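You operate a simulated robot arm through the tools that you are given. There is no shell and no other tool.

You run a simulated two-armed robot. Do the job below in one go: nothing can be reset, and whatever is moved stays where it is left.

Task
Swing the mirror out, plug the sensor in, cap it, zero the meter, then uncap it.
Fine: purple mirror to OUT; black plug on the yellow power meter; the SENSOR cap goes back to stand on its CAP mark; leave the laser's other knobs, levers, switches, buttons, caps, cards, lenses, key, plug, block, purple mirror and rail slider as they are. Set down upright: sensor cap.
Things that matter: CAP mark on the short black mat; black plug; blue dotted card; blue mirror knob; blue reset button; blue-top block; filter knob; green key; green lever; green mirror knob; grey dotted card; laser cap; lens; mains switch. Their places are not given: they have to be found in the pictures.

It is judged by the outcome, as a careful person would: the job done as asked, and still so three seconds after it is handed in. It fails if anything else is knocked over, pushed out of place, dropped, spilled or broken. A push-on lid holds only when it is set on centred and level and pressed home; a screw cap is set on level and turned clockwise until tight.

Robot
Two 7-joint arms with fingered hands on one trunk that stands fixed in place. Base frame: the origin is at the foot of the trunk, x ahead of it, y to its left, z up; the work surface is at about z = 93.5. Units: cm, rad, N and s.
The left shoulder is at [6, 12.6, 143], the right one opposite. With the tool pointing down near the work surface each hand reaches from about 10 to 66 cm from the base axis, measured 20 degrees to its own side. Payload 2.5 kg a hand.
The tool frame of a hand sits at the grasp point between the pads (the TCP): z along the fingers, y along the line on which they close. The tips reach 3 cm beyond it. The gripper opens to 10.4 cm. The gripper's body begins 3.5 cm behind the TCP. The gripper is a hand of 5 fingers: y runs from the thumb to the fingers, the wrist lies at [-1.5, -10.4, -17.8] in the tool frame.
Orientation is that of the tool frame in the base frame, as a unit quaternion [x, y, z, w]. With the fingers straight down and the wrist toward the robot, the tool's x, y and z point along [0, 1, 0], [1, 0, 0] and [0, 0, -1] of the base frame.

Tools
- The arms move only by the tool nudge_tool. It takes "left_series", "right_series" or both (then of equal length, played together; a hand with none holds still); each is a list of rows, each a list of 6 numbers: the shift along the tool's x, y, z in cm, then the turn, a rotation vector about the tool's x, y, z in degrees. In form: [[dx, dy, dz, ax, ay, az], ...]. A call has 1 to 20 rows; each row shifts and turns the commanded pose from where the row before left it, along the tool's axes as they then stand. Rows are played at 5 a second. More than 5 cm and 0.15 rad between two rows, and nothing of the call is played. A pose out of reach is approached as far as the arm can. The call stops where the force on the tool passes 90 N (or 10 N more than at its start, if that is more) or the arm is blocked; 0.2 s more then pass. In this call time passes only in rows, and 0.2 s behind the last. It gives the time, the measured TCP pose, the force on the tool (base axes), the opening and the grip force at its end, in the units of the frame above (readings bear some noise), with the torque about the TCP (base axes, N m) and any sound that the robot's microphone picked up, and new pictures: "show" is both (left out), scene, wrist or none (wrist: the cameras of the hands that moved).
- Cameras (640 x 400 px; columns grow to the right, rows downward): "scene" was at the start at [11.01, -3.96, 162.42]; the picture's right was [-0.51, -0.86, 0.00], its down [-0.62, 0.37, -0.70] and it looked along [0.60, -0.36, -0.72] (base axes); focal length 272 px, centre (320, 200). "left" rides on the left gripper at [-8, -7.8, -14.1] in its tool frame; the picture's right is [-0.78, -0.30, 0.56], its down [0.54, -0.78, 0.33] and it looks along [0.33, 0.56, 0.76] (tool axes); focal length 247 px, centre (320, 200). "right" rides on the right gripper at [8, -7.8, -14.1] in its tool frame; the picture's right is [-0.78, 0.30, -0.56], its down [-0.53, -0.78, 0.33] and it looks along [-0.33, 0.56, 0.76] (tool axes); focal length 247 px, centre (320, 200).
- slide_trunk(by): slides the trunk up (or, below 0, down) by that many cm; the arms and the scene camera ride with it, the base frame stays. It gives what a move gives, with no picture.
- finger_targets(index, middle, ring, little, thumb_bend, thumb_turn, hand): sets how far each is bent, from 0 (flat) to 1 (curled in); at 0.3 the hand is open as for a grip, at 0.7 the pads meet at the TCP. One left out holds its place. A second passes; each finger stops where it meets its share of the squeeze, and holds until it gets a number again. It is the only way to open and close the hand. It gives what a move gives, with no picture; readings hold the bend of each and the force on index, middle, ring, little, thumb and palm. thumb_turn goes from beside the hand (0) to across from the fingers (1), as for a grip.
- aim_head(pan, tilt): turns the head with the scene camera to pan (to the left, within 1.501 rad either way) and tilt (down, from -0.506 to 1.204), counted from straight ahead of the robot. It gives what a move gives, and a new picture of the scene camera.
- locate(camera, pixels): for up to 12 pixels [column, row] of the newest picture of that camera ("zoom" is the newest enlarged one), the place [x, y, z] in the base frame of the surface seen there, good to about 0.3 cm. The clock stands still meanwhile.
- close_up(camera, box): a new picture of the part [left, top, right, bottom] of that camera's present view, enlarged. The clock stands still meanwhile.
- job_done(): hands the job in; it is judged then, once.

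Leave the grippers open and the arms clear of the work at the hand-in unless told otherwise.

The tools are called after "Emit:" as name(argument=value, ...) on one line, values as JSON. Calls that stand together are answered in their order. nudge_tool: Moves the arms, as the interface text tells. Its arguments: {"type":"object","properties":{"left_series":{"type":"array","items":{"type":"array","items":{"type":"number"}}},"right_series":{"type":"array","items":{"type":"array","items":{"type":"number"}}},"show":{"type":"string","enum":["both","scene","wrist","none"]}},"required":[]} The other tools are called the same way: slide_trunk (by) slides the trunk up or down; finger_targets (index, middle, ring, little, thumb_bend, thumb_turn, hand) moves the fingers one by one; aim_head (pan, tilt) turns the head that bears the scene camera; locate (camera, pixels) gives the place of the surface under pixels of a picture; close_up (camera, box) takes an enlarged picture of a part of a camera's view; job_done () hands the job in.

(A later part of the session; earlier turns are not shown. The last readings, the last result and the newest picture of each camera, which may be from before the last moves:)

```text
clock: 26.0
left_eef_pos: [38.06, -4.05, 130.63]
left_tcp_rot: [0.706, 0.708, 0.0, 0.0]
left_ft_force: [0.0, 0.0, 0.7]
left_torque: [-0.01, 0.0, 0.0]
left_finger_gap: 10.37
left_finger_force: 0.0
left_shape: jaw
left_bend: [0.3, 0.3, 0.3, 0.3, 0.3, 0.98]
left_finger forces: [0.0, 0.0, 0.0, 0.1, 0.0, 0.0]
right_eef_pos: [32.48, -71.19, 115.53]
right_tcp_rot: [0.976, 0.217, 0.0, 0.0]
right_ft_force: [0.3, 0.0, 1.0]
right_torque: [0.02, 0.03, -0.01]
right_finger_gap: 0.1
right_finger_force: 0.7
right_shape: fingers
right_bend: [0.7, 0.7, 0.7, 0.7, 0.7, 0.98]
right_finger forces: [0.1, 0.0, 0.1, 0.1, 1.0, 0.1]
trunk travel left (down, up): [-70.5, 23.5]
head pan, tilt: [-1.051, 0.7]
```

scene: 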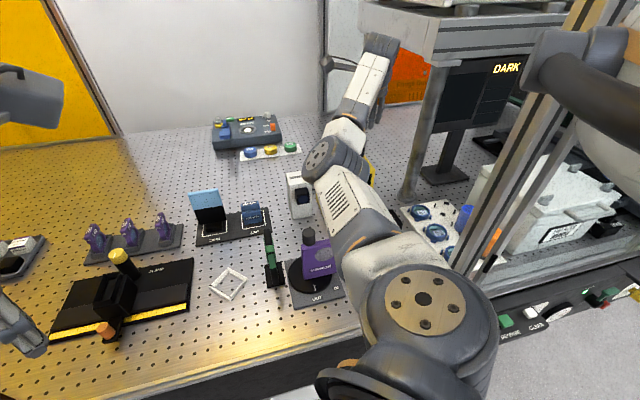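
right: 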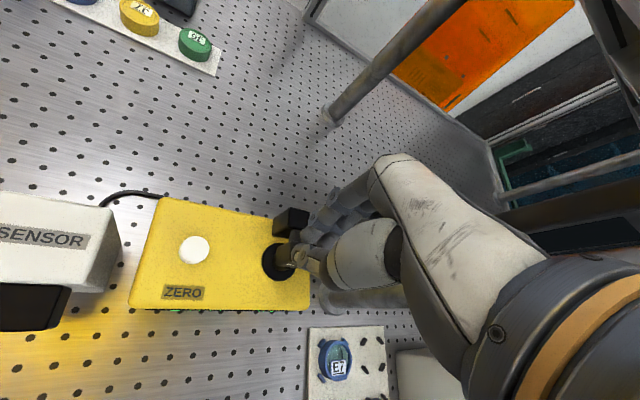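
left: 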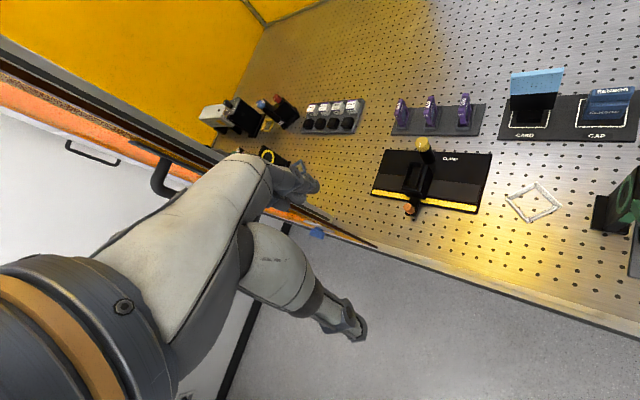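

A slight contact shows (1 N). I'll continue down 0.3 at a time.

Emit:
nudge_tool(right_series=[[0, 0, 0.3, 0, 0, 0], [0, 0, 0.3, 0, 0, 0]], show="none")

Emit:
close_up(camera="right", box=[240, 170, 360, 290])

```text
clock: 26.6
left_eef_pos: [38.1, -3.98, 130.61]
left_tcp_rot: [0.707, 0.707, -0.001, 0.001]
left_ft_force: [0.3, -0.4, 0.1]
left_torque: [0.05, -0.01, 0.03]
left_finger_gap: 10.37
left_finger_force: 0.1
left_shape: jaw
left_bend: [0.3, 0.3, 0.3, 0.3, 0.3, 0.98]
left_finger forces: [0.0, 0.0, 0.1, 0.0, 0.0, 0.0]
right_eef_pos: [32.44, -71.08, 115.3]
right_tcp_rot: [0.976, 0.216, 0.0, 0.002]
right_ft_force: [-0.4, 1.1, 6.7]
right_torque: [0.14, -0.01, 0.02]
right_finger_gap: 0.09
right_finger_force: 3.6
right_shape: fingers
right_bend: [0.7, 0.7, 0.7, 0.7, 0.7, 0.97]
right_finger forces: [0.0, 0.1, 0.0, 0.1, 5.9, 0.0]
trunk travel left (down, up): [-70.5, 23.5]
head pan, tilt: [-1.051, 0.7]
```

```text
3.33 times, centred on (300, 230) of right
```

zoom: 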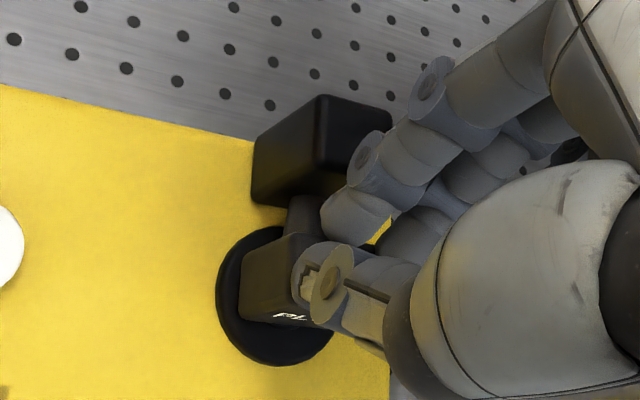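

The thumb tip carries the contact (6.7 N) near the plug's front edge. I'll lift slightly, shift 0.6 further along tool y so the thumb presses the centre, and press again.

Emit:
nudge_tool(right_series=[[0, 0, -0.6, 0, 0, 0], [0, 0.6, 0, 0, 0, 0], [0, 0, 0.6, 0, 0, 0], [0, 0, 0.3, 0, 0, 0], [0, 0, 0.3, 0, 0, 0]], show="none")

```text
clock: 27.8
left_eef_pos: [38.02, -3.67, 130.63]
left_tcp_rot: [0.707, 0.708, -0.001, 0.002]
left_ft_force: [0.1, -0.3, 0.0]
left_torque: [0.0, -0.03, 0.02]
left_finger_gap: 10.36
left_finger_force: 0.0
left_shape: jaw
left_bend: [0.3, 0.3, 0.3, 0.3, 0.3, 0.98]
left_finger forces: [0.0, 0.0, 0.1, 0.0, 0.1, 0.0]
right_eef_pos: [32.48, -71.68, 115.02]
right_tcp_rot: [0.977, 0.214, 0.002, 0.007]
right_ft_force: [-1.6, 1.0, 27.2]
right_torque: [0.27, -0.07, 0.08]
right_finger_gap: 0.0
right_finger_force: 12.9
right_shape: fingers
right_bend: [0.7, 0.69, 0.7, 0.7, 0.71, 0.97]
right_finger forces: [0.1, 4.3, 0.0, 0.0, 22.2, 0.0]
trunk travel left (down, up): [-70.5, 23.5]
head pan, tilt: [-1.051, 0.7]
```

27 N and little movement. I'll check the picture for how far the plug has moved.

Emit:
close_up(camera="right", box=[240, 170, 360, 290])

Emit:
locate(camera="zoom", pixels=[[260, 240], [250, 260], [300, 245], [280, 320], [270, 280], [330, 150], [240, 300], [290, 210]])

```text
3.33 times, centred on (300, 230) of right
```

zoom: 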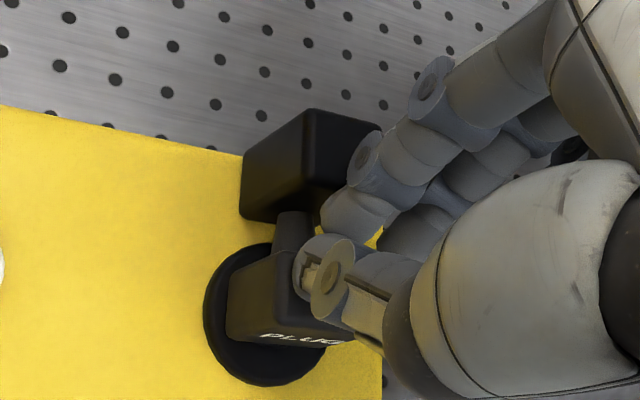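

```text
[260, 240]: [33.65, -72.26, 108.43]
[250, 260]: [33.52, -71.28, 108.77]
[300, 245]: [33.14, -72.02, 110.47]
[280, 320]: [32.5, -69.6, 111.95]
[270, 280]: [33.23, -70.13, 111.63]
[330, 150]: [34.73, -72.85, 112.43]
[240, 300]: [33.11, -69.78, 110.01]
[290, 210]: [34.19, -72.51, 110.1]
```

Emit:
locate(camera="zoom", pixels=[[232, 320], [262, 340], [300, 345], [232, 280], [262, 262], [285, 255], [300, 330], [340, 330], [262, 360], [215, 300], [225, 330], [285, 220]])

```text
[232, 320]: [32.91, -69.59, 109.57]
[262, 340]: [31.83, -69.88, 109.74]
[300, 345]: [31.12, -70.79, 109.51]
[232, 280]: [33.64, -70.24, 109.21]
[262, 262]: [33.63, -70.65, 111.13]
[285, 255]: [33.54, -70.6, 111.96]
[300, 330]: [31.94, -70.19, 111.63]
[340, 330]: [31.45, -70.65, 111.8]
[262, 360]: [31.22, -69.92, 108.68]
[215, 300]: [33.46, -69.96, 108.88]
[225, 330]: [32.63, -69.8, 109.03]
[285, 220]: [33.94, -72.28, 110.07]
```

The plug's block now spans about z 109.6–112; it was 111.4–113.9. So it slid down onto the flange and is seated, and the 27 N is it bottoming out. I'll raise the hand and look at the plug and the display.

Emit:
nudge_tool(right_series=[[0, 0, -0.6, 0, 0, 0], [0, 0, -2, 0, 0, 0], [0, -2, -3, 0, 0, 0], [0, -4, -1, 0, 0, 0], [0, -4, 0, 0, 0, 0]], show="both")

Emit:
close_up(camera="right", box=[180, 130, 350, 300])

```text
clock: 29.0
left_eef_pos: [38.07, -3.98, 130.7]
left_tcp_rot: [0.707, 0.707, -0.001, -0.001]
left_ft_force: [0.8, 1.0, 0.0]
left_torque: [-0.01, -0.04, 0.0]
left_finger_gap: 10.34
left_finger_force: 0.0
left_shape: jaw
left_bend: [0.3, 0.3, 0.3, 0.3, 0.3, 0.98]
left_finger forces: [0.0, 0.0, 0.0, 0.0, 0.1, 0.1]
right_eef_pos: [28.55, -62.54, 120.95]
right_tcp_rot: [0.976, 0.216, 0.0, -0.002]
right_ft_force: [1.0, -0.2, 0.1]
right_torque: [-0.01, -0.04, 0.01]
right_finger_gap: 0.1
right_finger_force: 0.0
right_shape: fingers
right_bend: [0.7, 0.7, 0.7, 0.7, 0.7, 0.98]
right_finger forces: [0.0, 0.0, 0.0, 0.0, 0.0, 0.1]
trunk travel left (down, up): [-70.5, 23.5]
head pan, tilt: [-1.051, 0.7]
```

scene: 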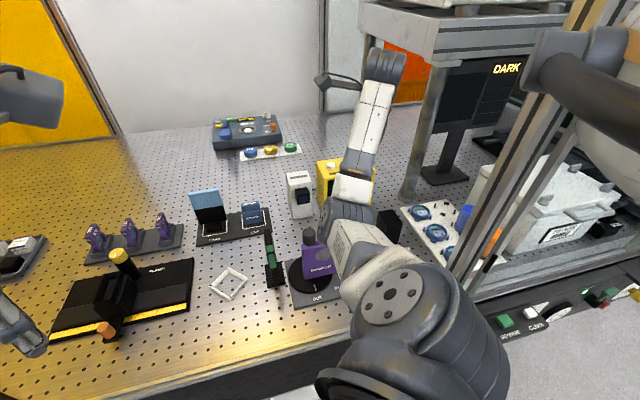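
right: 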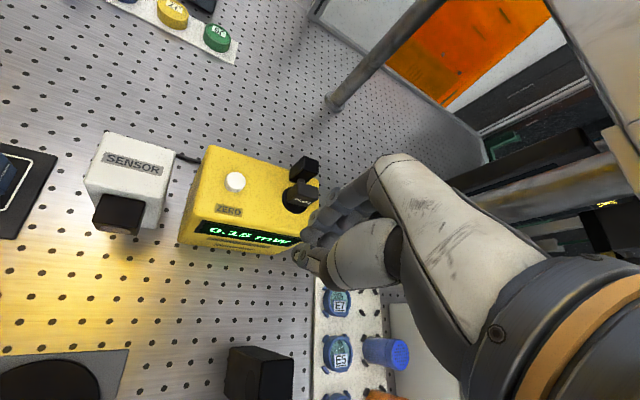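

```text
2.35 times, centred on (265, 215) of right
```

zoom: 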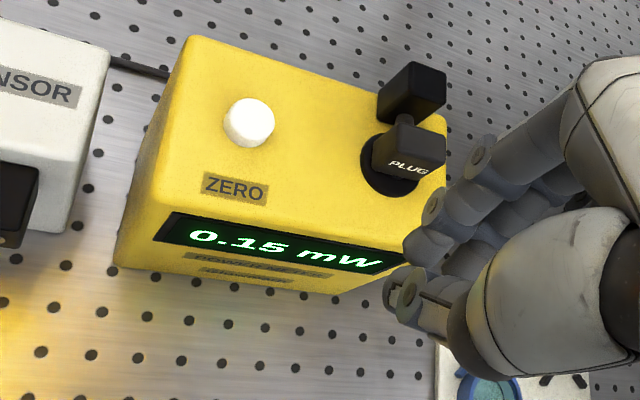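

The display now reads "0.15 mW", so the plug is in. Before the capping, I need the shape of the closed fingers to know whether the tab grip fits between the cap and the sensor. I'll measure finger points in this zoom.

Emit:
locate(camera="zoom", pixels=[[415, 245], [410, 260], [430, 205], [450, 215], [482, 155], [520, 150], [395, 300], [405, 315], [410, 285], [440, 310], [470, 270], [440, 235]])

```text
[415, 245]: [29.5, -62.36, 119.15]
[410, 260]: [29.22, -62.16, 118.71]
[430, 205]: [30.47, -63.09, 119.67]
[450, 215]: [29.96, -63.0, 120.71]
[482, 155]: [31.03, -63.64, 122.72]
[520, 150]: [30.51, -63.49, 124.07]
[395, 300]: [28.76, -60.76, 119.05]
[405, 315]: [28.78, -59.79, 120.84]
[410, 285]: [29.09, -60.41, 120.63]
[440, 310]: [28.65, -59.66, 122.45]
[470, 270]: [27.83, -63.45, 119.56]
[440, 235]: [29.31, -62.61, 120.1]
```

The closed distal finger segments slope about 45°, so I'll grip the cap's tab with fingertips of index, middle and thumb only. I'll curl ring and little fully out of the way, open the others, and look at the hand.

Emit:
finger_targets(hand="right", index=0.3, middle=0.3, ring=1.0, little=1.0, thumb_bend=0.3)

Emit:
nudge_tool(right_series=[[0, 0, -1, 0, 0, -6.7], [0, 0, -1, 0, 0, -6.7], [0, 0, 0, 0, 0, -6.6]], show="both")

Emit:
close_up(camera="right", box=[240, 140, 400, 340])

```text
clock: 30.0
left_eef_pos: [38.25, -4.14, 130.51]
left_tcp_rot: [0.706, 0.708, 0.0, 0.0]
left_ft_force: [-0.1, -0.3, -1.4]
left_torque: [0.0, -0.01, 0.03]
left_finger_gap: 10.36
left_finger_force: 0.1
left_shape: jaw
left_bend: [0.3, 0.3, 0.3, 0.3, 0.3, 0.98]
left_finger forces: [0.0, 0.0, 0.0, 0.1, 0.1, 0.0]
right_eef_pos: [28.64, -62.71, 121.03]
right_tcp_rot: [0.976, 0.216, 0.0, 0.001]
right_ft_force: [0.1, -0.3, -0.5]
right_torque: [0.01, 0.03, 0.0]
right_finger_gap: 10.25
right_finger_force: 0.2
right_shape: fingers
right_bend: [0.3, 0.3, 1.0, 1.0, 0.3, 0.98]
right_finger forces: [0.1, 0.0, 0.1, 0.1, 0.0, 0.0]
trunk travel left (down, up): [-70.5, 23.5]
head pan, tilt: [-1.051, 0.7]
```

```text
clock: 30.8
left_eef_pos: [38.11, -4.12, 130.6]
left_tcp_rot: [0.706, 0.709, 0.0, 0.0]
left_ft_force: [0.1, -0.4, 0.1]
left_torque: [0.0, 0.01, -0.02]
left_finger_gap: 10.35
left_finger_force: 0.1
left_shape: jaw
left_bend: [0.3, 0.3, 0.3, 0.3, 0.3, 0.98]
left_finger forces: [0.0, 0.1, 0.0, 0.0, 0.0, 0.0]
right_eef_pos: [28.53, -62.65, 123.09]
right_tcp_rot: [0.924, 0.383, 0.001, 0.0]
right_ft_force: [0.2, -0.6, 0.3]
right_torque: [0.01, 0.02, 0.0]
right_finger_gap: 10.28
right_finger_force: 0.1
right_shape: fingers
right_bend: [0.3, 0.3, 1.0, 1.0, 0.3, 0.98]
right_finger forces: [0.1, 0.1, 0.0, 0.0, 0.1, 0.1]
trunk travel left (down, up): [-70.5, 23.5]
head pan, tilt: [-1.051, 0.7]
```

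scene: 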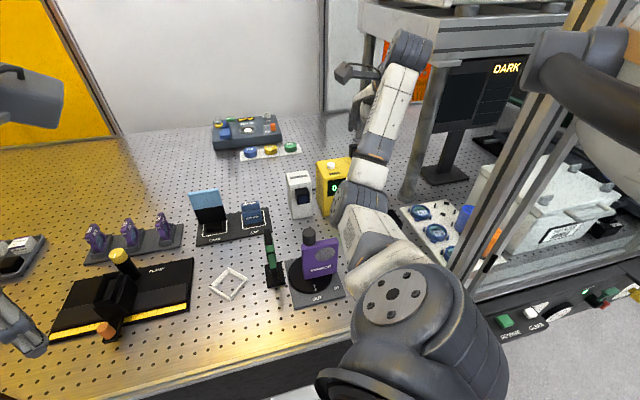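
right: 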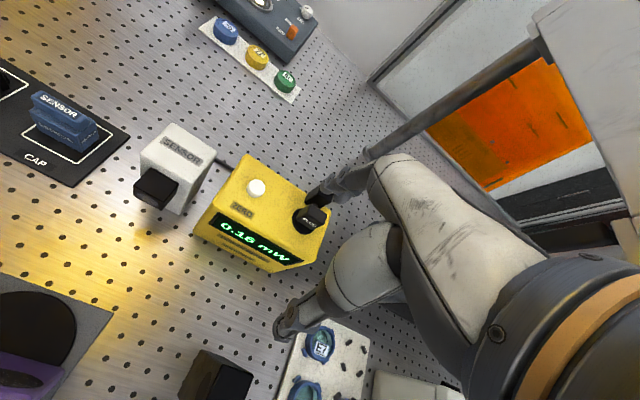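

```text
2.00 times, centred on (320, 240) of right
```

zoom: 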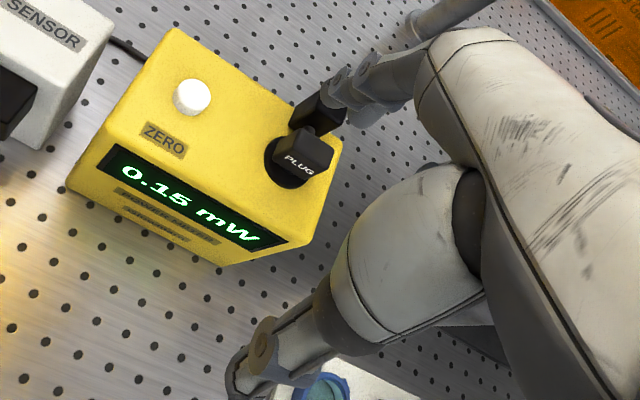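

The hand is at ψ=45°, aligned with the cap and sensor. The scene camera now sees both clearly, so I'll measure them again at high zoom, starting with the sensor.

Emit:
close_up(camera="scene", box=[280, 165, 330, 225])

```text
6.67 times, centred on (305, 195) of scene
```

zoom: 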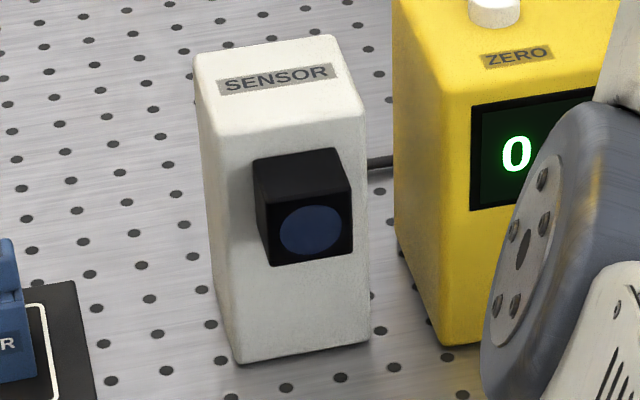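

Emit:
locate(camera="zoom", pixels=[[270, 200], [346, 187], [275, 260], [348, 248], [258, 165], [332, 152], [310, 230], [218, 135], [362, 110], [240, 350], [362, 330], [305, 160]])

Emit:
close_up(camera="scene", box=[225, 190, 280, 245])

```text
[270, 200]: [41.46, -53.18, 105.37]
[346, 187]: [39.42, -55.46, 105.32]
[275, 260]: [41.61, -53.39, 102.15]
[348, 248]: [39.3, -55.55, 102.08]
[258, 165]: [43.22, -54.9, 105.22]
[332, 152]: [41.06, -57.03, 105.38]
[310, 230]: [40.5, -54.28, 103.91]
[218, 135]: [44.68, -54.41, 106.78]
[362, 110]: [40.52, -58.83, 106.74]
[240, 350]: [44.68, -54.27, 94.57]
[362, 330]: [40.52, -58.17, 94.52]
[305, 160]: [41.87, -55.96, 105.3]
```

```text
7.27 times, centred on (252, 218) of scene
```

zoom: 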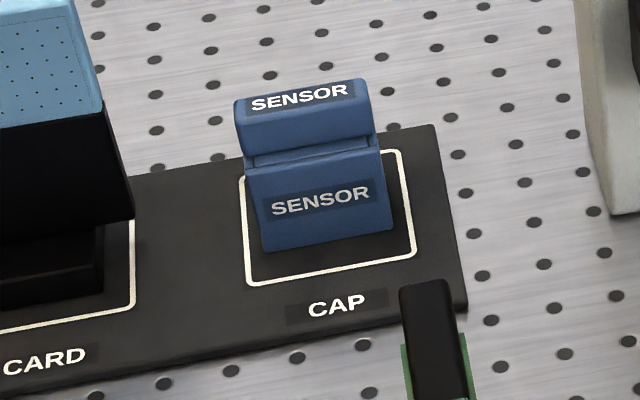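

Snout: centre line t=(x+y)/√2 ≈ -9.8, front plane s=(x−y)/√2 ≈ 67.05, sensor face s≈70.0, and z from 102.05 to 105.4. Now I'll measure the cap in the new zoom the same way.

Emit:
locate(camera="zoom", pixels=[[268, 246], [388, 224], [254, 175], [374, 155], [246, 146], [368, 128], [240, 112], [362, 92], [250, 104], [355, 84], [320, 200], [305, 95]])

Emit:
locate(camera="zoom", pixels=[[248, 283], [413, 255], [400, 153], [243, 180], [335, 304], [310, 163], [312, 153], [305, 130], [265, 250], [392, 228], [382, 175], [260, 200]])

```text
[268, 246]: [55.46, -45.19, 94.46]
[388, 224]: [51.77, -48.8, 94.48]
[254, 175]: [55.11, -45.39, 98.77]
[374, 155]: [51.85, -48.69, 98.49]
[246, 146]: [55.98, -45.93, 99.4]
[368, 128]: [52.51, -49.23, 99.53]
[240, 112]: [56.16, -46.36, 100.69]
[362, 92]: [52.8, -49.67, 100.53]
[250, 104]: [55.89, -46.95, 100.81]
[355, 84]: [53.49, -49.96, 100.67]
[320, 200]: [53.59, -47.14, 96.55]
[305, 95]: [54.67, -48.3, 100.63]
```

```text
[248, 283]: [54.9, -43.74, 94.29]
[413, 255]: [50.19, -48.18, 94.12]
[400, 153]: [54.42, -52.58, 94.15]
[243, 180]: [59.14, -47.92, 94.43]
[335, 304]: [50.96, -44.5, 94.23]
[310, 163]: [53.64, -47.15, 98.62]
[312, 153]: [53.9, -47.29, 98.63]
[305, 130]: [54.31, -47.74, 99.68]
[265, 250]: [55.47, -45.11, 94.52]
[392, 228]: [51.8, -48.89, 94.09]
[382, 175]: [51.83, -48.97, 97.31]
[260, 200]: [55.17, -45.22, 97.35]
```

Cap: front plane s≈71.15, width t from 2.0 to 7.2 (centre 4.65), tab from s≈72.05 to 73.4, tab top z≈100.65, body top 98.6. The mark's centre is (s,t)≈(72.67,4.63). Next I'll check how tall the blue card beside it is, then fly over to above the cap.

Emit:
locate(camera="scene", pixels=[[205, 192], [192, 195], [218, 190], [206, 215], [220, 225], [268, 245], [275, 280]])

Emit:
nudge_tool(right_series=[[4.1, 1.18, 0, 0, 0, 0], [4.1, 1.18, 0, 0, 0, 0], [4.1, 1.18, 0, 0, 0, 0], [4.1, 1.18, 0, 0, 0, 0]], show="both")

```text
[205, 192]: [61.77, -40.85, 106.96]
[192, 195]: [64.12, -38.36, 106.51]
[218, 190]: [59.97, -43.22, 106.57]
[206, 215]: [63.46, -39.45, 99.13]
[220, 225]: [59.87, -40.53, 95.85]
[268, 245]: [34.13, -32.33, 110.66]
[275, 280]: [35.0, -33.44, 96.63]
```

```text
clock: 31.8
left_eef_pos: [38.21, -3.91, 130.56]
left_tcp_rot: [0.706, 0.708, 0.0, 0.0]
left_ft_force: [-0.3, 0.1, 0.9]
left_torque: [0.0, 0.01, -0.02]
left_finger_gap: 10.34
left_finger_force: 0.1
left_shape: jaw
left_bend: [0.3, 0.3, 0.3, 0.3, 0.3, 0.98]
left_finger forces: [0.0, 0.0, 0.0, 0.0, 0.0, 0.0]
right_eef_pos: [43.69, -54.37, 123.06]
right_tcp_rot: [0.924, 0.382, 0.001, 0.0]
right_ft_force: [0.1, 0.3, -0.3]
right_torque: [0.01, 0.02, -0.03]
right_finger_gap: 10.27
right_finger_force: 0.1
right_shape: fingers
right_bend: [0.3, 0.3, 1.0, 1.0, 0.3, 0.98]
right_finger forces: [0.0, 0.0, 0.0, 0.0, 0.0, 0.0]
trunk travel left (down, up): [-70.5, 23.5]
head pan, tilt: [-1.051, 0.7]
```

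scene: 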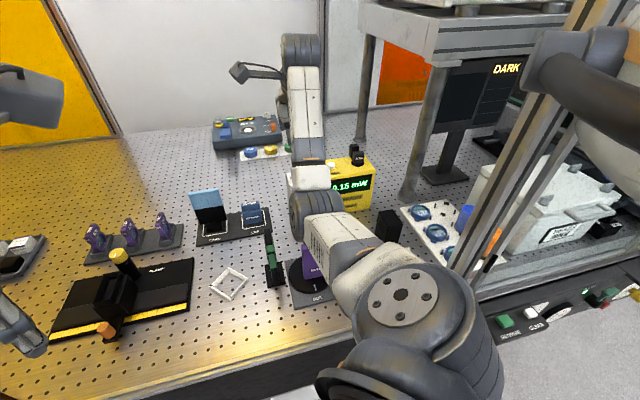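
right: 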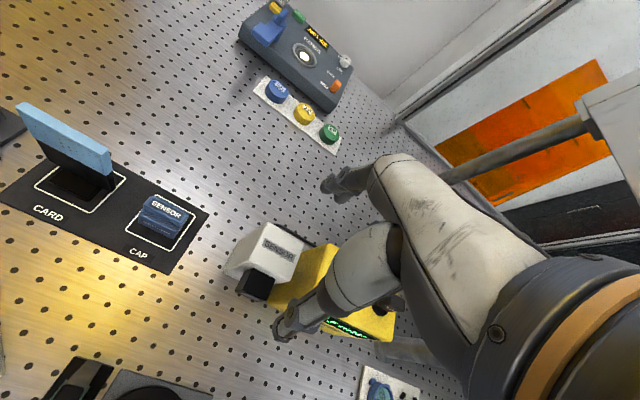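

The card's top is at z≈107 and its nearest edge is about 7 to the side of the cap, so the hand fits. I'll check the elbow's clearance over the mirror and continue to above the cap.

Emit:
locate(camera="scene", pixels=[[310, 205], [300, 230], [320, 250], [315, 180], [345, 265]])

Emit:
nudge_tool(right_series=[[4.1, 1.1, 0, 0, 0, 0], [4.1, 1.1, 0, 0, 0, 0], [4.0, 1.1, 0, 0, 0, 0], [0, 0, 4, 0, 0, 0], [0, 0, 4, 0, 0, 0]], show="both")

Emit:
close_up(camera="right", box=[200, 140, 400, 340])

```text
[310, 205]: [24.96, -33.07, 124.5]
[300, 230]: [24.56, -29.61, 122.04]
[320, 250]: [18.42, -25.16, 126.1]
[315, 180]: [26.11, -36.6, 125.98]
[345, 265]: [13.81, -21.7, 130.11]
```

```text
clock: 33.0
left_eef_pos: [38.25, -4.06, 130.69]
left_tcp_rot: [0.707, 0.708, 0.0, 0.0]
left_ft_force: [-0.6, 0.3, 0.2]
left_torque: [0.01, 0.01, -0.03]
left_finger_gap: 10.34
left_finger_force: 0.2
left_shape: jaw
left_bend: [0.3, 0.3, 0.3, 0.3, 0.3, 0.98]
left_finger forces: [0.0, 0.0, 0.0, 0.1, 0.1, 0.0]
right_eef_pos: [54.46, -47.89, 115.13]
right_tcp_rot: [0.924, 0.383, 0.0, 0.001]
right_ft_force: [-0.1, -0.1, -1.0]
right_torque: [-0.01, -0.02, -0.02]
right_finger_gap: 10.27
right_finger_force: 0.1
right_shape: fingers
right_bend: [0.3, 0.3, 1.0, 1.0, 0.3, 0.98]
right_finger forces: [0.0, 0.1, 0.0, 0.0, 0.1, 0.0]
trunk travel left (down, up): [-70.5, 23.5]
head pan, tilt: [-1.051, 0.7]
```

scene: 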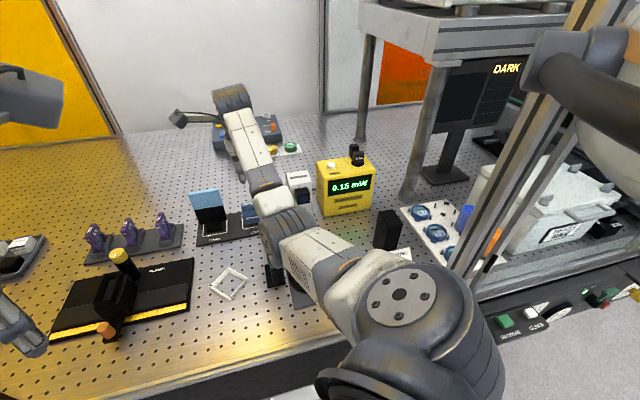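
right: 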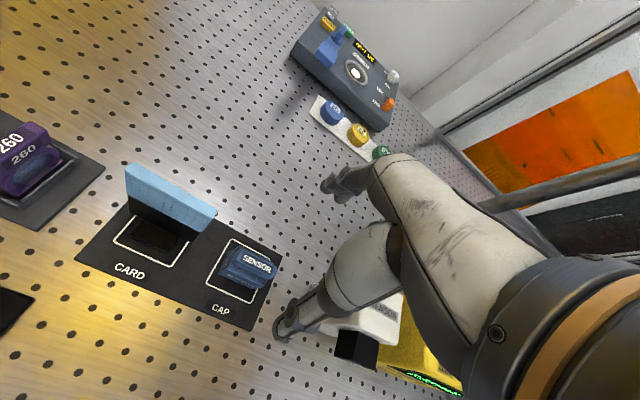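

```text
2.00 times, centred on (300, 240) of right
```

zoom: 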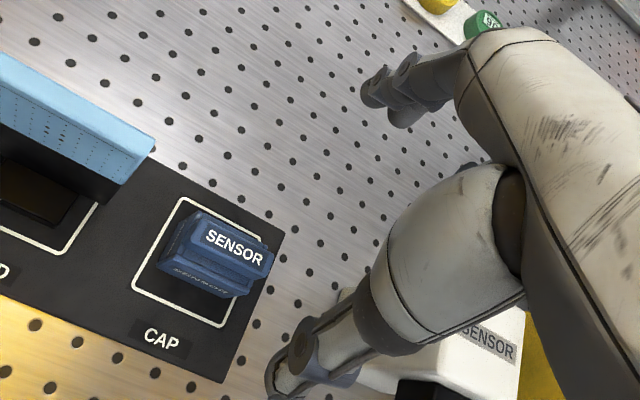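

The TCP is above the cap at (54.46,-47.89,115.1). I'll measure the cap's tab again from this close view to fine-align.

Emit:
close_up(camera="right", box=[205, 230, 290, 310])

Emit:
locate(camera="zoom", pixels=[[320, 200]])

```text
5.00 times, centred on (248, 270) of right
```

zoom: 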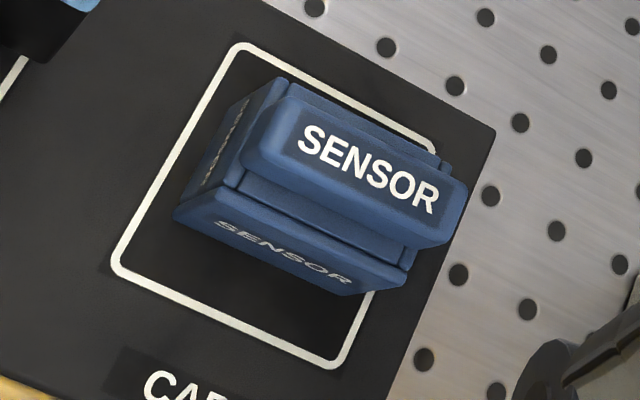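

```text
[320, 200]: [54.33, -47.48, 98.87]
```

Emit:
locate(camera="zoom", pixels=[[295, 105], [455, 182], [440, 235], [258, 150], [370, 165], [192, 205], [395, 280], [285, 84], [445, 162], [240, 183], [400, 250], [240, 130]])

```text
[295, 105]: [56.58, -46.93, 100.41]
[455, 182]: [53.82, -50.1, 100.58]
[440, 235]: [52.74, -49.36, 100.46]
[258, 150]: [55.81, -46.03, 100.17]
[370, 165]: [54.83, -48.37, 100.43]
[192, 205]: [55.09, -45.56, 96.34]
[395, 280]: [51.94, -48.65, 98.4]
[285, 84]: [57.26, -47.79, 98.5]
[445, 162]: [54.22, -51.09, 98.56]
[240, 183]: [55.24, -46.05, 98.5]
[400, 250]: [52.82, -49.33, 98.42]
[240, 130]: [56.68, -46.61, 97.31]
```

Tab centre is at s≈72.72, t≈4.66, and the TCP is at s=72.37, t=4.65. I'll shift +0.35 along tool y and descend to z≈102.3, which puts the fingertips about 1.3 below the tab's top and just above the body.

Emit:
nudge_tool(right_series=[[0, 0.35, 3, 0, 0, 0], [0, 0, 3, 0, 0, 0], [0, 0, 3, 0, 0, 0], [0, 0, 2.5, 0, 0, 0]], show="both")

Emit:
close_up(camera="right", box=[220, 150, 400, 350])

```text
clock: 34.0
left_eef_pos: [38.17, -3.94, 130.62]
left_tcp_rot: [0.706, 0.708, 0.0, 0.0]
left_ft_force: [-0.3, -0.4, -0.4]
left_torque: [0.0, 0.02, -0.01]
left_finger_gap: 10.37
left_finger_force: 0.1
left_shape: jaw
left_bend: [0.3, 0.3, 0.3, 0.3, 0.3, 0.98]
left_finger forces: [0.1, 0.0, 0.1, 0.0, 0.0, 0.0]
right_eef_pos: [54.62, -48.33, 103.39]
right_tcp_rot: [0.924, 0.382, 0.0, 0.0]
right_ft_force: [0.2, 0.7, -0.1]
right_torque: [-0.03, 0.0, 0.03]
right_finger_gap: 10.28
right_finger_force: 0.1
right_shape: fingers
right_bend: [0.3, 0.3, 1.0, 1.0, 0.3, 0.98]
right_finger forces: [0.1, 0.0, 0.1, 0.1, 0.0, 0.0]
trunk travel left (down, up): [-70.5, 23.5]
head pan, tilt: [-1.051, 0.7]
```

scene: 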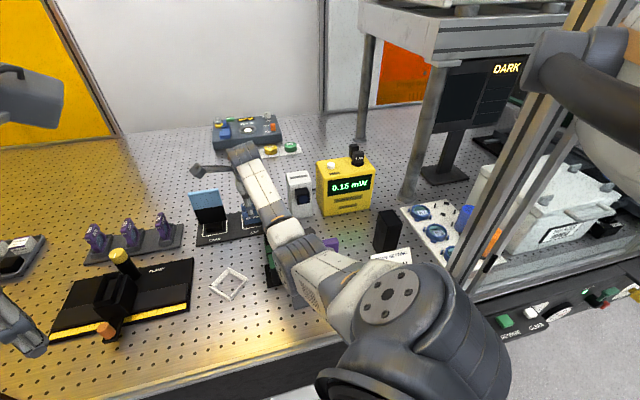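
right: 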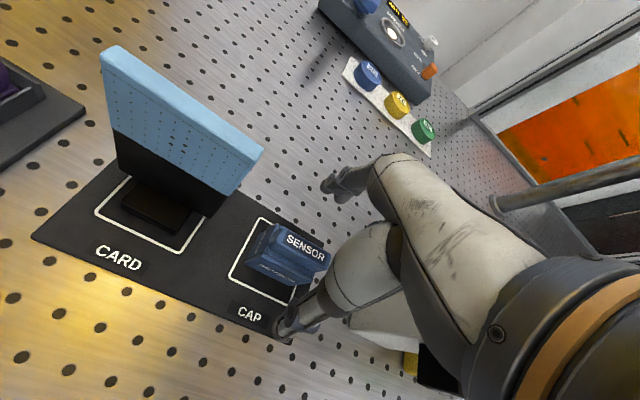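

```text
2.00 times, centred on (310, 250) of right
```

zoom: 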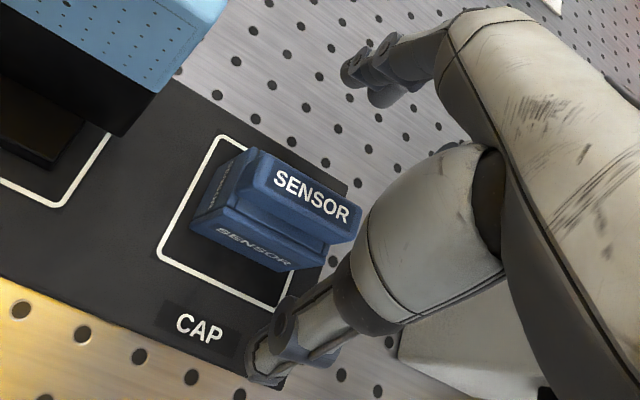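

The elbow passes above the green lever and mirror, so I'll check its height now.

Emit:
locate(camera="scene", pixels=[[285, 235], [300, 255], [290, 215], [310, 275], [275, 240], [315, 240], [268, 260]])

Emit:
close_up(camera="scene", box=[230, 190, 350, 310])

```text
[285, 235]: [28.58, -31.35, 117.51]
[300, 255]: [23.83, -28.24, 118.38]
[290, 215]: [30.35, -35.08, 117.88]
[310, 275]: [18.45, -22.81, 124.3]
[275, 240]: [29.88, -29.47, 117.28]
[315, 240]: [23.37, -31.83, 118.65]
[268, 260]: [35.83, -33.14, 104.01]
```

```text
3.33 times, centred on (290, 250) of scene
```

zoom: 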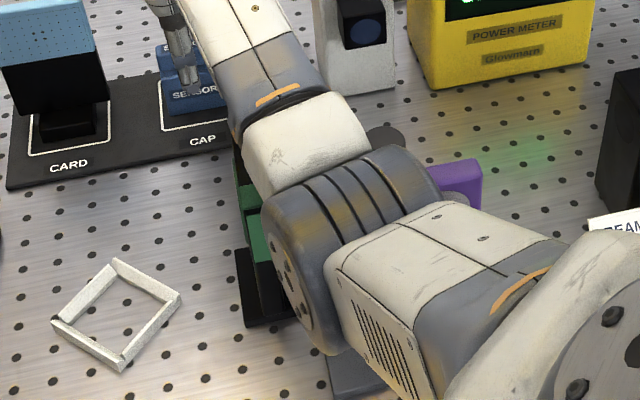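

The elbow's underside would get close to the green lever (110.6) and mirror knob (109.4). Raising the trunk 7 lifts the elbow: the hand rises straight up with it (nothing is gripped), and then I can come down again with a straighter arm.

Emit:
slide_trunk(by=7)

Emit:
nudge_tool(right_series=[[0, 0, 2, 0, 0, 0], [0.1, 0, 2, 0, 0, 0]], show="both")

Emit:
close_up(camera="scene", box=[230, 190, 350, 310])

```text
clock: 35.1
left_eef_pos: [38.23, -4.0, 137.54]
left_tcp_rot: [0.707, 0.708, 0.0, 0.001]
left_ft_force: [1.0, -0.8, 0.0]
left_torque: [0.0, 0.02, 0.04]
left_finger_gap: 10.35
left_finger_force: 0.0
left_shape: jaw
left_bend: [0.3, 0.3, 0.3, 0.3, 0.3, 0.98]
left_finger forces: [0.0, 0.0, 0.0, 0.0, 0.1, 0.0]
right_eef_pos: [54.7, -48.43, 110.46]
right_tcp_rot: [0.924, 0.383, 0.001, 0.0]
right_ft_force: [0.1, -0.6, 0.0]
right_torque: [0.0, -0.01, 0.02]
right_finger_gap: 10.29
right_finger_force: 0.1
right_shape: fingers
right_bend: [0.3, 0.3, 1.0, 1.0, 0.3, 0.98]
right_finger forces: [0.0, 0.0, 0.0, 0.0, 0.0, 0.0]
trunk travel left (down, up): [-77.5, 16.5]
head pan, tilt: [-1.051, 0.7]
```

```text
clock: 35.7
left_eef_pos: [38.18, -4.18, 137.57]
left_tcp_rot: [0.706, 0.708, 0.0, 0.0]
left_ft_force: [-0.2, 0.7, -0.2]
left_torque: [0.03, 0.02, 0.01]
left_finger_gap: 10.32
left_finger_force: 0.0
left_shape: jaw
left_bend: [0.3, 0.3, 0.3, 0.3, 0.3, 0.98]
left_finger forces: [0.1, 0.0, 0.0, 0.0, 0.1, 0.1]
right_eef_pos: [54.65, -48.4, 106.54]
right_tcp_rot: [0.924, 0.383, 0.0, 0.0]
right_ft_force: [-0.4, 0.4, 0.2]
right_torque: [0.02, -0.01, -0.01]
right_finger_gap: 10.27
right_finger_force: 0.1
right_shape: fingers
right_bend: [0.3, 0.3, 1.0, 1.0, 0.3, 0.98]
right_finger forces: [0.0, 0.0, 0.0, 0.1, 0.0, 0.0]
trunk travel left (down, up): [-77.5, 16.5]
head pan, tilt: [-1.051, 0.7]
```

scene: 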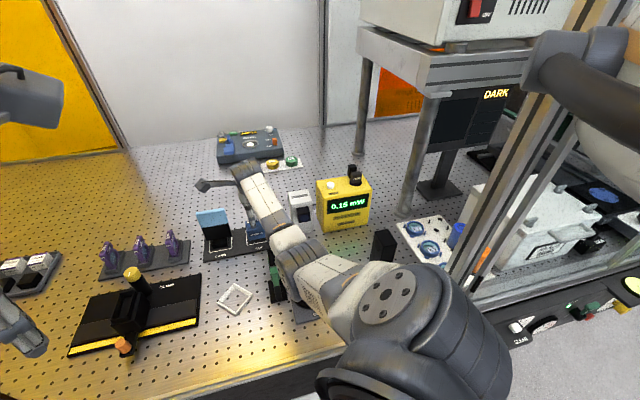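
right: 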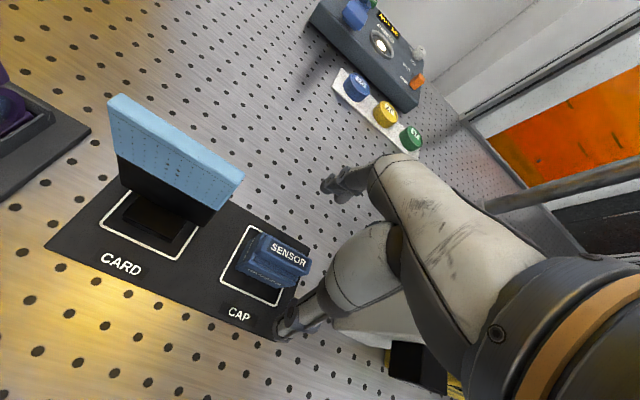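

```text
3.33 times, centred on (290, 250) of scene
```

zoom: 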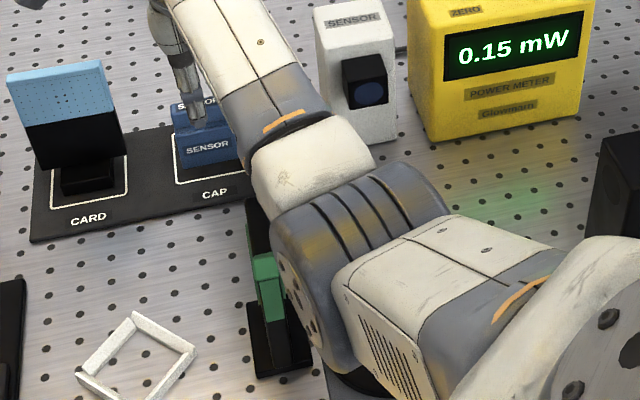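

Emit:
locate(camera="zoom", pixels=[[330, 210], [295, 260], [320, 330], [300, 170], [400, 180], [340, 360], [270, 215], [310, 150]])

```text
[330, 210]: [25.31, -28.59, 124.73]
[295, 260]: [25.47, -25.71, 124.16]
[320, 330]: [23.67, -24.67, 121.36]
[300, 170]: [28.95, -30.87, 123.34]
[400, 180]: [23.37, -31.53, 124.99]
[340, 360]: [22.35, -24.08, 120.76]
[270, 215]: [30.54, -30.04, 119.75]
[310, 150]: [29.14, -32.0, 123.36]
```

The elbow is now around z 115–125, safely above. The TCP is at s=72.87, t=4.42, so I'll correct by +0.24 in tool x and -0.15 in tool y while descending to z≈102.3.

Emit:
nudge_tool(right_series=[[0.24, -0.15, 1.5, 0, 0, 0], [0, 0, 1.5, 0, 0, 0], [0, 0, 1.2, 0, 0, 0]], show="both")

Emit:
close_up(camera="right", box=[220, 150, 400, 350])

```text
clock: 36.5
left_eef_pos: [38.12, -4.02, 137.51]
left_tcp_rot: [0.706, 0.708, -0.001, 0.0]
left_ft_force: [0.0, -0.2, -0.9]
left_torque: [-0.02, 0.05, -0.01]
left_finger_gap: 10.36
left_finger_force: 0.1
left_shape: jaw
left_bend: [0.3, 0.3, 0.3, 0.3, 0.3, 0.98]
left_finger forces: [0.0, 0.0, 0.0, 0.0, 0.1, 0.1]
right_eef_pos: [54.85, -48.02, 102.19]
right_tcp_rot: [0.924, 0.383, 0.0, 0.0]
right_ft_force: [0.3, 0.5, 0.3]
right_torque: [0.0, 0.01, 0.02]
right_finger_gap: 10.25
right_finger_force: 0.1
right_shape: fingers
right_bend: [0.3, 0.3, 1.0, 1.0, 0.3, 0.98]
right_finger forces: [0.0, 0.1, 0.1, 0.0, 0.0, 0.1]
trunk travel left (down, up): [-77.5, 16.5]
head pan, tilt: [-1.051, 0.7]
```

scene: 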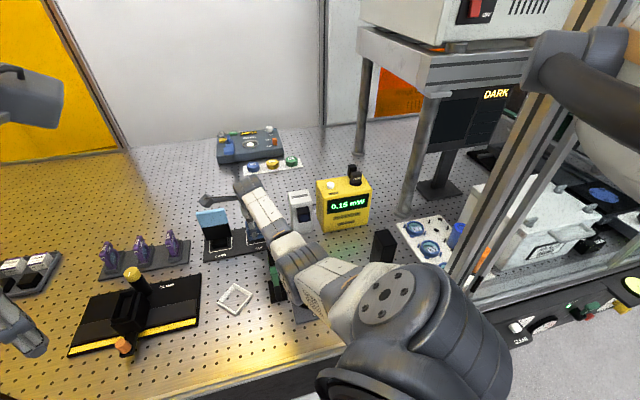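
right: 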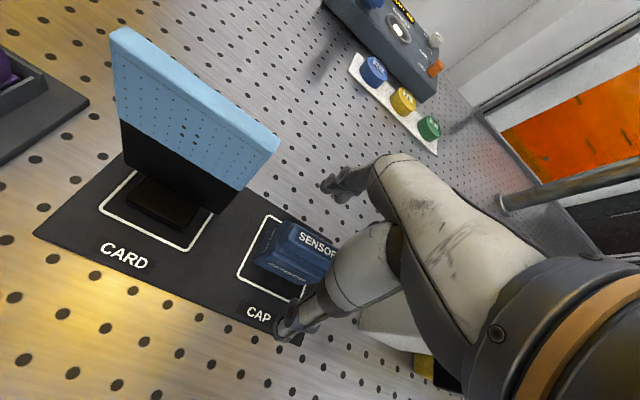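

```text
2.00 times, centred on (310, 250) of right
```

zoom: 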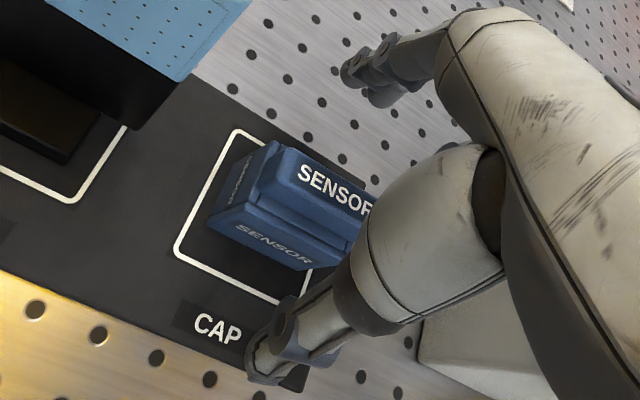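

The TCP is at s≈72.74, t≈4.8, z=102.2, centred on the tab. I'll close thumb, index and middle on the tab.

Emit:
finger_targets(hand="right", index=0.7, middle=0.7, thumb_bend=0.7)

Emit:
close_up(camera="right", box=[220, 150, 400, 350])

Emit:
close_up(camera="scene", box=[230, 180, 310, 260])

```text
clock: 37.5
left_eef_pos: [38.18, -4.01, 137.62]
left_tcp_rot: [0.706, 0.708, 0.0, 0.001]
left_ft_force: [0.0, -0.4, 0.5]
left_torque: [-0.03, 0.02, 0.01]
left_finger_gap: 10.33
left_finger_force: 0.1
left_shape: jaw
left_bend: [0.3, 0.3, 0.3, 0.3, 0.3, 0.98]
left_finger forces: [0.0, 0.0, 0.1, 0.0, 0.1, 0.0]
right_eef_pos: [54.78, -48.0, 102.23]
right_tcp_rot: [0.924, 0.383, 0.0, 0.0]
right_ft_force: [0.5, 0.4, 0.5]
right_torque: [0.02, -0.06, 0.0]
right_finger_gap: 1.25
right_finger_force: 4.0
right_shape: fingers
right_bend: [0.66, 0.68, 1.0, 1.0, 0.65, 0.97]
right_finger forces: [2.9, 1.5, 0.1, 0.0, 4.4, 0.0]
trunk travel left (down, up): [-77.5, 16.5]
head pan, tilt: [-1.051, 0.7]
```

```text
2.00 times, centred on (310, 250) of right
```

zoom: 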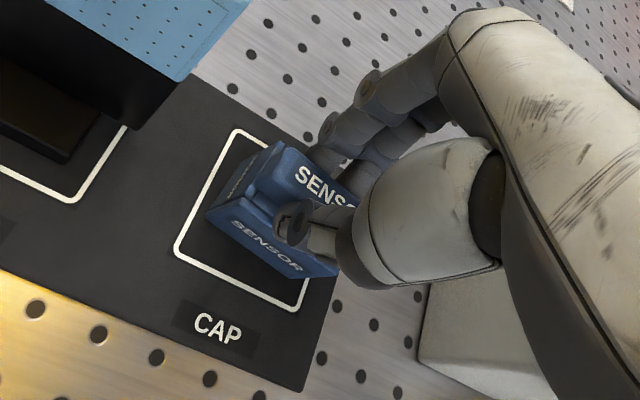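

```text
5.00 times, centred on (270, 220) of scene
```

zoom: 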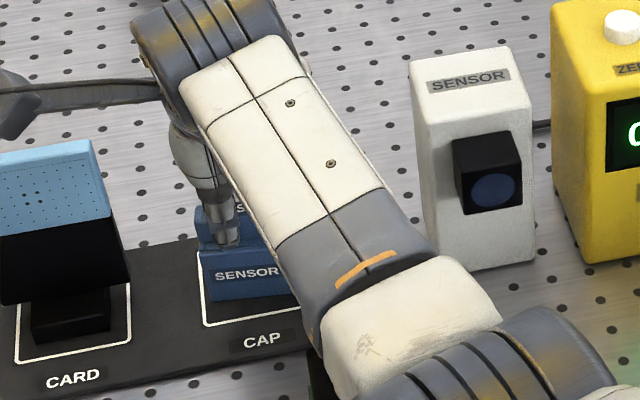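

The tab is held: gap 1.25, thumb 4.4 N, index 2.9, middle 1.5. I'll lift 1.5 slowly and check that the cap comes up level.

Emit:
nudge_tool(right_series=[[0, 0, -0.5, 0, 0, 0], [0, 0, -0.5, 0, 0, 0], [0, 0, -0.5, 0, 0, 0]], show="wrist")

Emit:
close_up(camera="right", box=[220, 150, 400, 350])

Emit:
close_up(camera="scene", box=[230, 190, 290, 260])

```text
clock: 38.3
left_eef_pos: [38.18, -3.9, 137.66]
left_tcp_rot: [0.707, 0.707, 0.001, 0.0]
left_ft_force: [0.7, 0.0, 0.0]
left_torque: [0.01, 0.0, 0.01]
left_finger_gap: 10.37
left_finger_force: 0.1
left_shape: jaw
left_bend: [0.3, 0.3, 0.3, 0.3, 0.3, 0.98]
left_finger forces: [0.1, 0.1, 0.1, 0.1, 0.0, 0.0]
right_eef_pos: [54.77, -48.02, 103.73]
right_tcp_rot: [0.924, 0.383, 0.001, 0.0]
right_ft_force: [-0.8, 0.2, -0.2]
right_torque: [-0.02, 0.01, 0.02]
right_finger_gap: 1.25
right_finger_force: 4.4
right_shape: fingers
right_bend: [0.66, 0.68, 1.0, 1.0, 0.65, 0.97]
right_finger forces: [2.7, 1.6, 0.0, 0.0, 4.5, 0.1]
trunk travel left (down, up): [-77.5, 16.5]
head pan, tilt: [-1.051, 0.7]
```

right: 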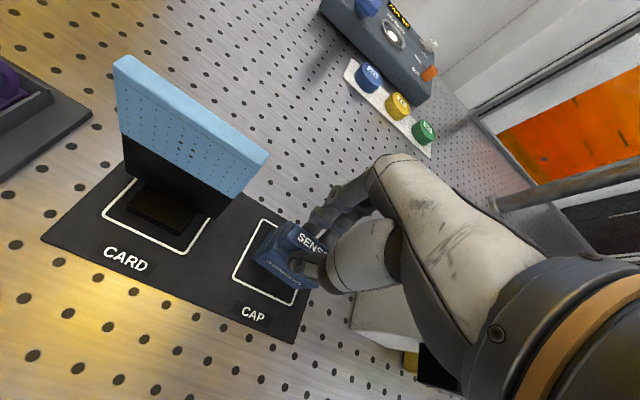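

```text
2.00 times, centred on (310, 250) of right
```

zoom: 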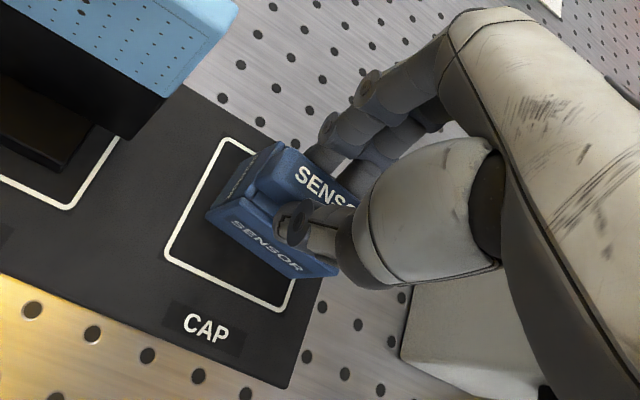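

```text
5.71 times, centred on (260, 225) of scene
```

zoom: 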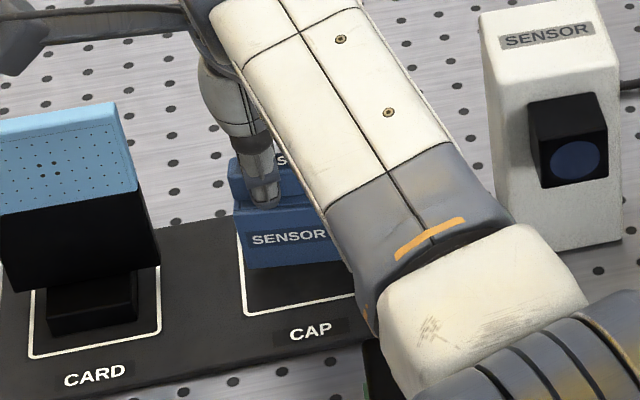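

The cap is up, level and steady. I'll lift another 8, pull back 8.2 along -tool y, then slide along -tool x so it hangs in front of the sensor, still about 2 too high.

Emit:
nudge_tool(right_series=[[0, 0, -2, 0, 0, 0], [0, 0, -3, 0, 0, 0], [0, 0, -3, 0, 0, 0], [0, -2.7, 0, 0, 0, 0], [0, -2.8, 0, 0, 0, 0], [0, -2.7, 0, 0, 0, 0]], show="scene")

```text
clock: 39.7
left_eef_pos: [38.15, -4.02, 137.6]
left_tcp_rot: [0.706, 0.708, 0.0, 0.0]
left_ft_force: [0.4, 0.5, 0.4]
left_torque: [0.01, -0.01, 0.0]
left_finger_gap: 10.37
left_finger_force: 0.2
left_shape: jaw
left_bend: [0.3, 0.3, 0.3, 0.3, 0.3, 0.98]
left_finger forces: [0.0, 0.0, 0.1, 0.0, 0.0, 0.0]
right_eef_pos: [48.78, -42.21, 112.13]
right_tcp_rot: [0.924, 0.382, -0.001, 0.001]
right_ft_force: [-0.5, -0.2, 0.6]
right_torque: [-0.01, -0.02, 0.01]
right_finger_gap: 1.26
right_finger_force: 3.8
right_shape: fingers
right_bend: [0.66, 0.68, 1.0, 1.0, 0.65, 0.97]
right_finger forces: [2.8, 1.6, 0.1, 0.0, 4.5, 0.1]
trunk travel left (down, up): [-77.5, 16.5]
head pan, tilt: [-1.051, 0.7]
```

scene: 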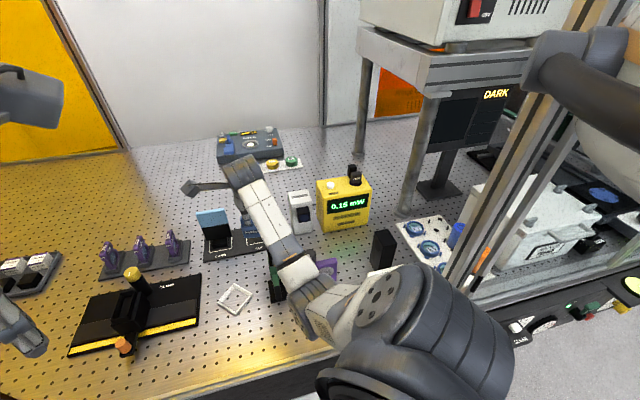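

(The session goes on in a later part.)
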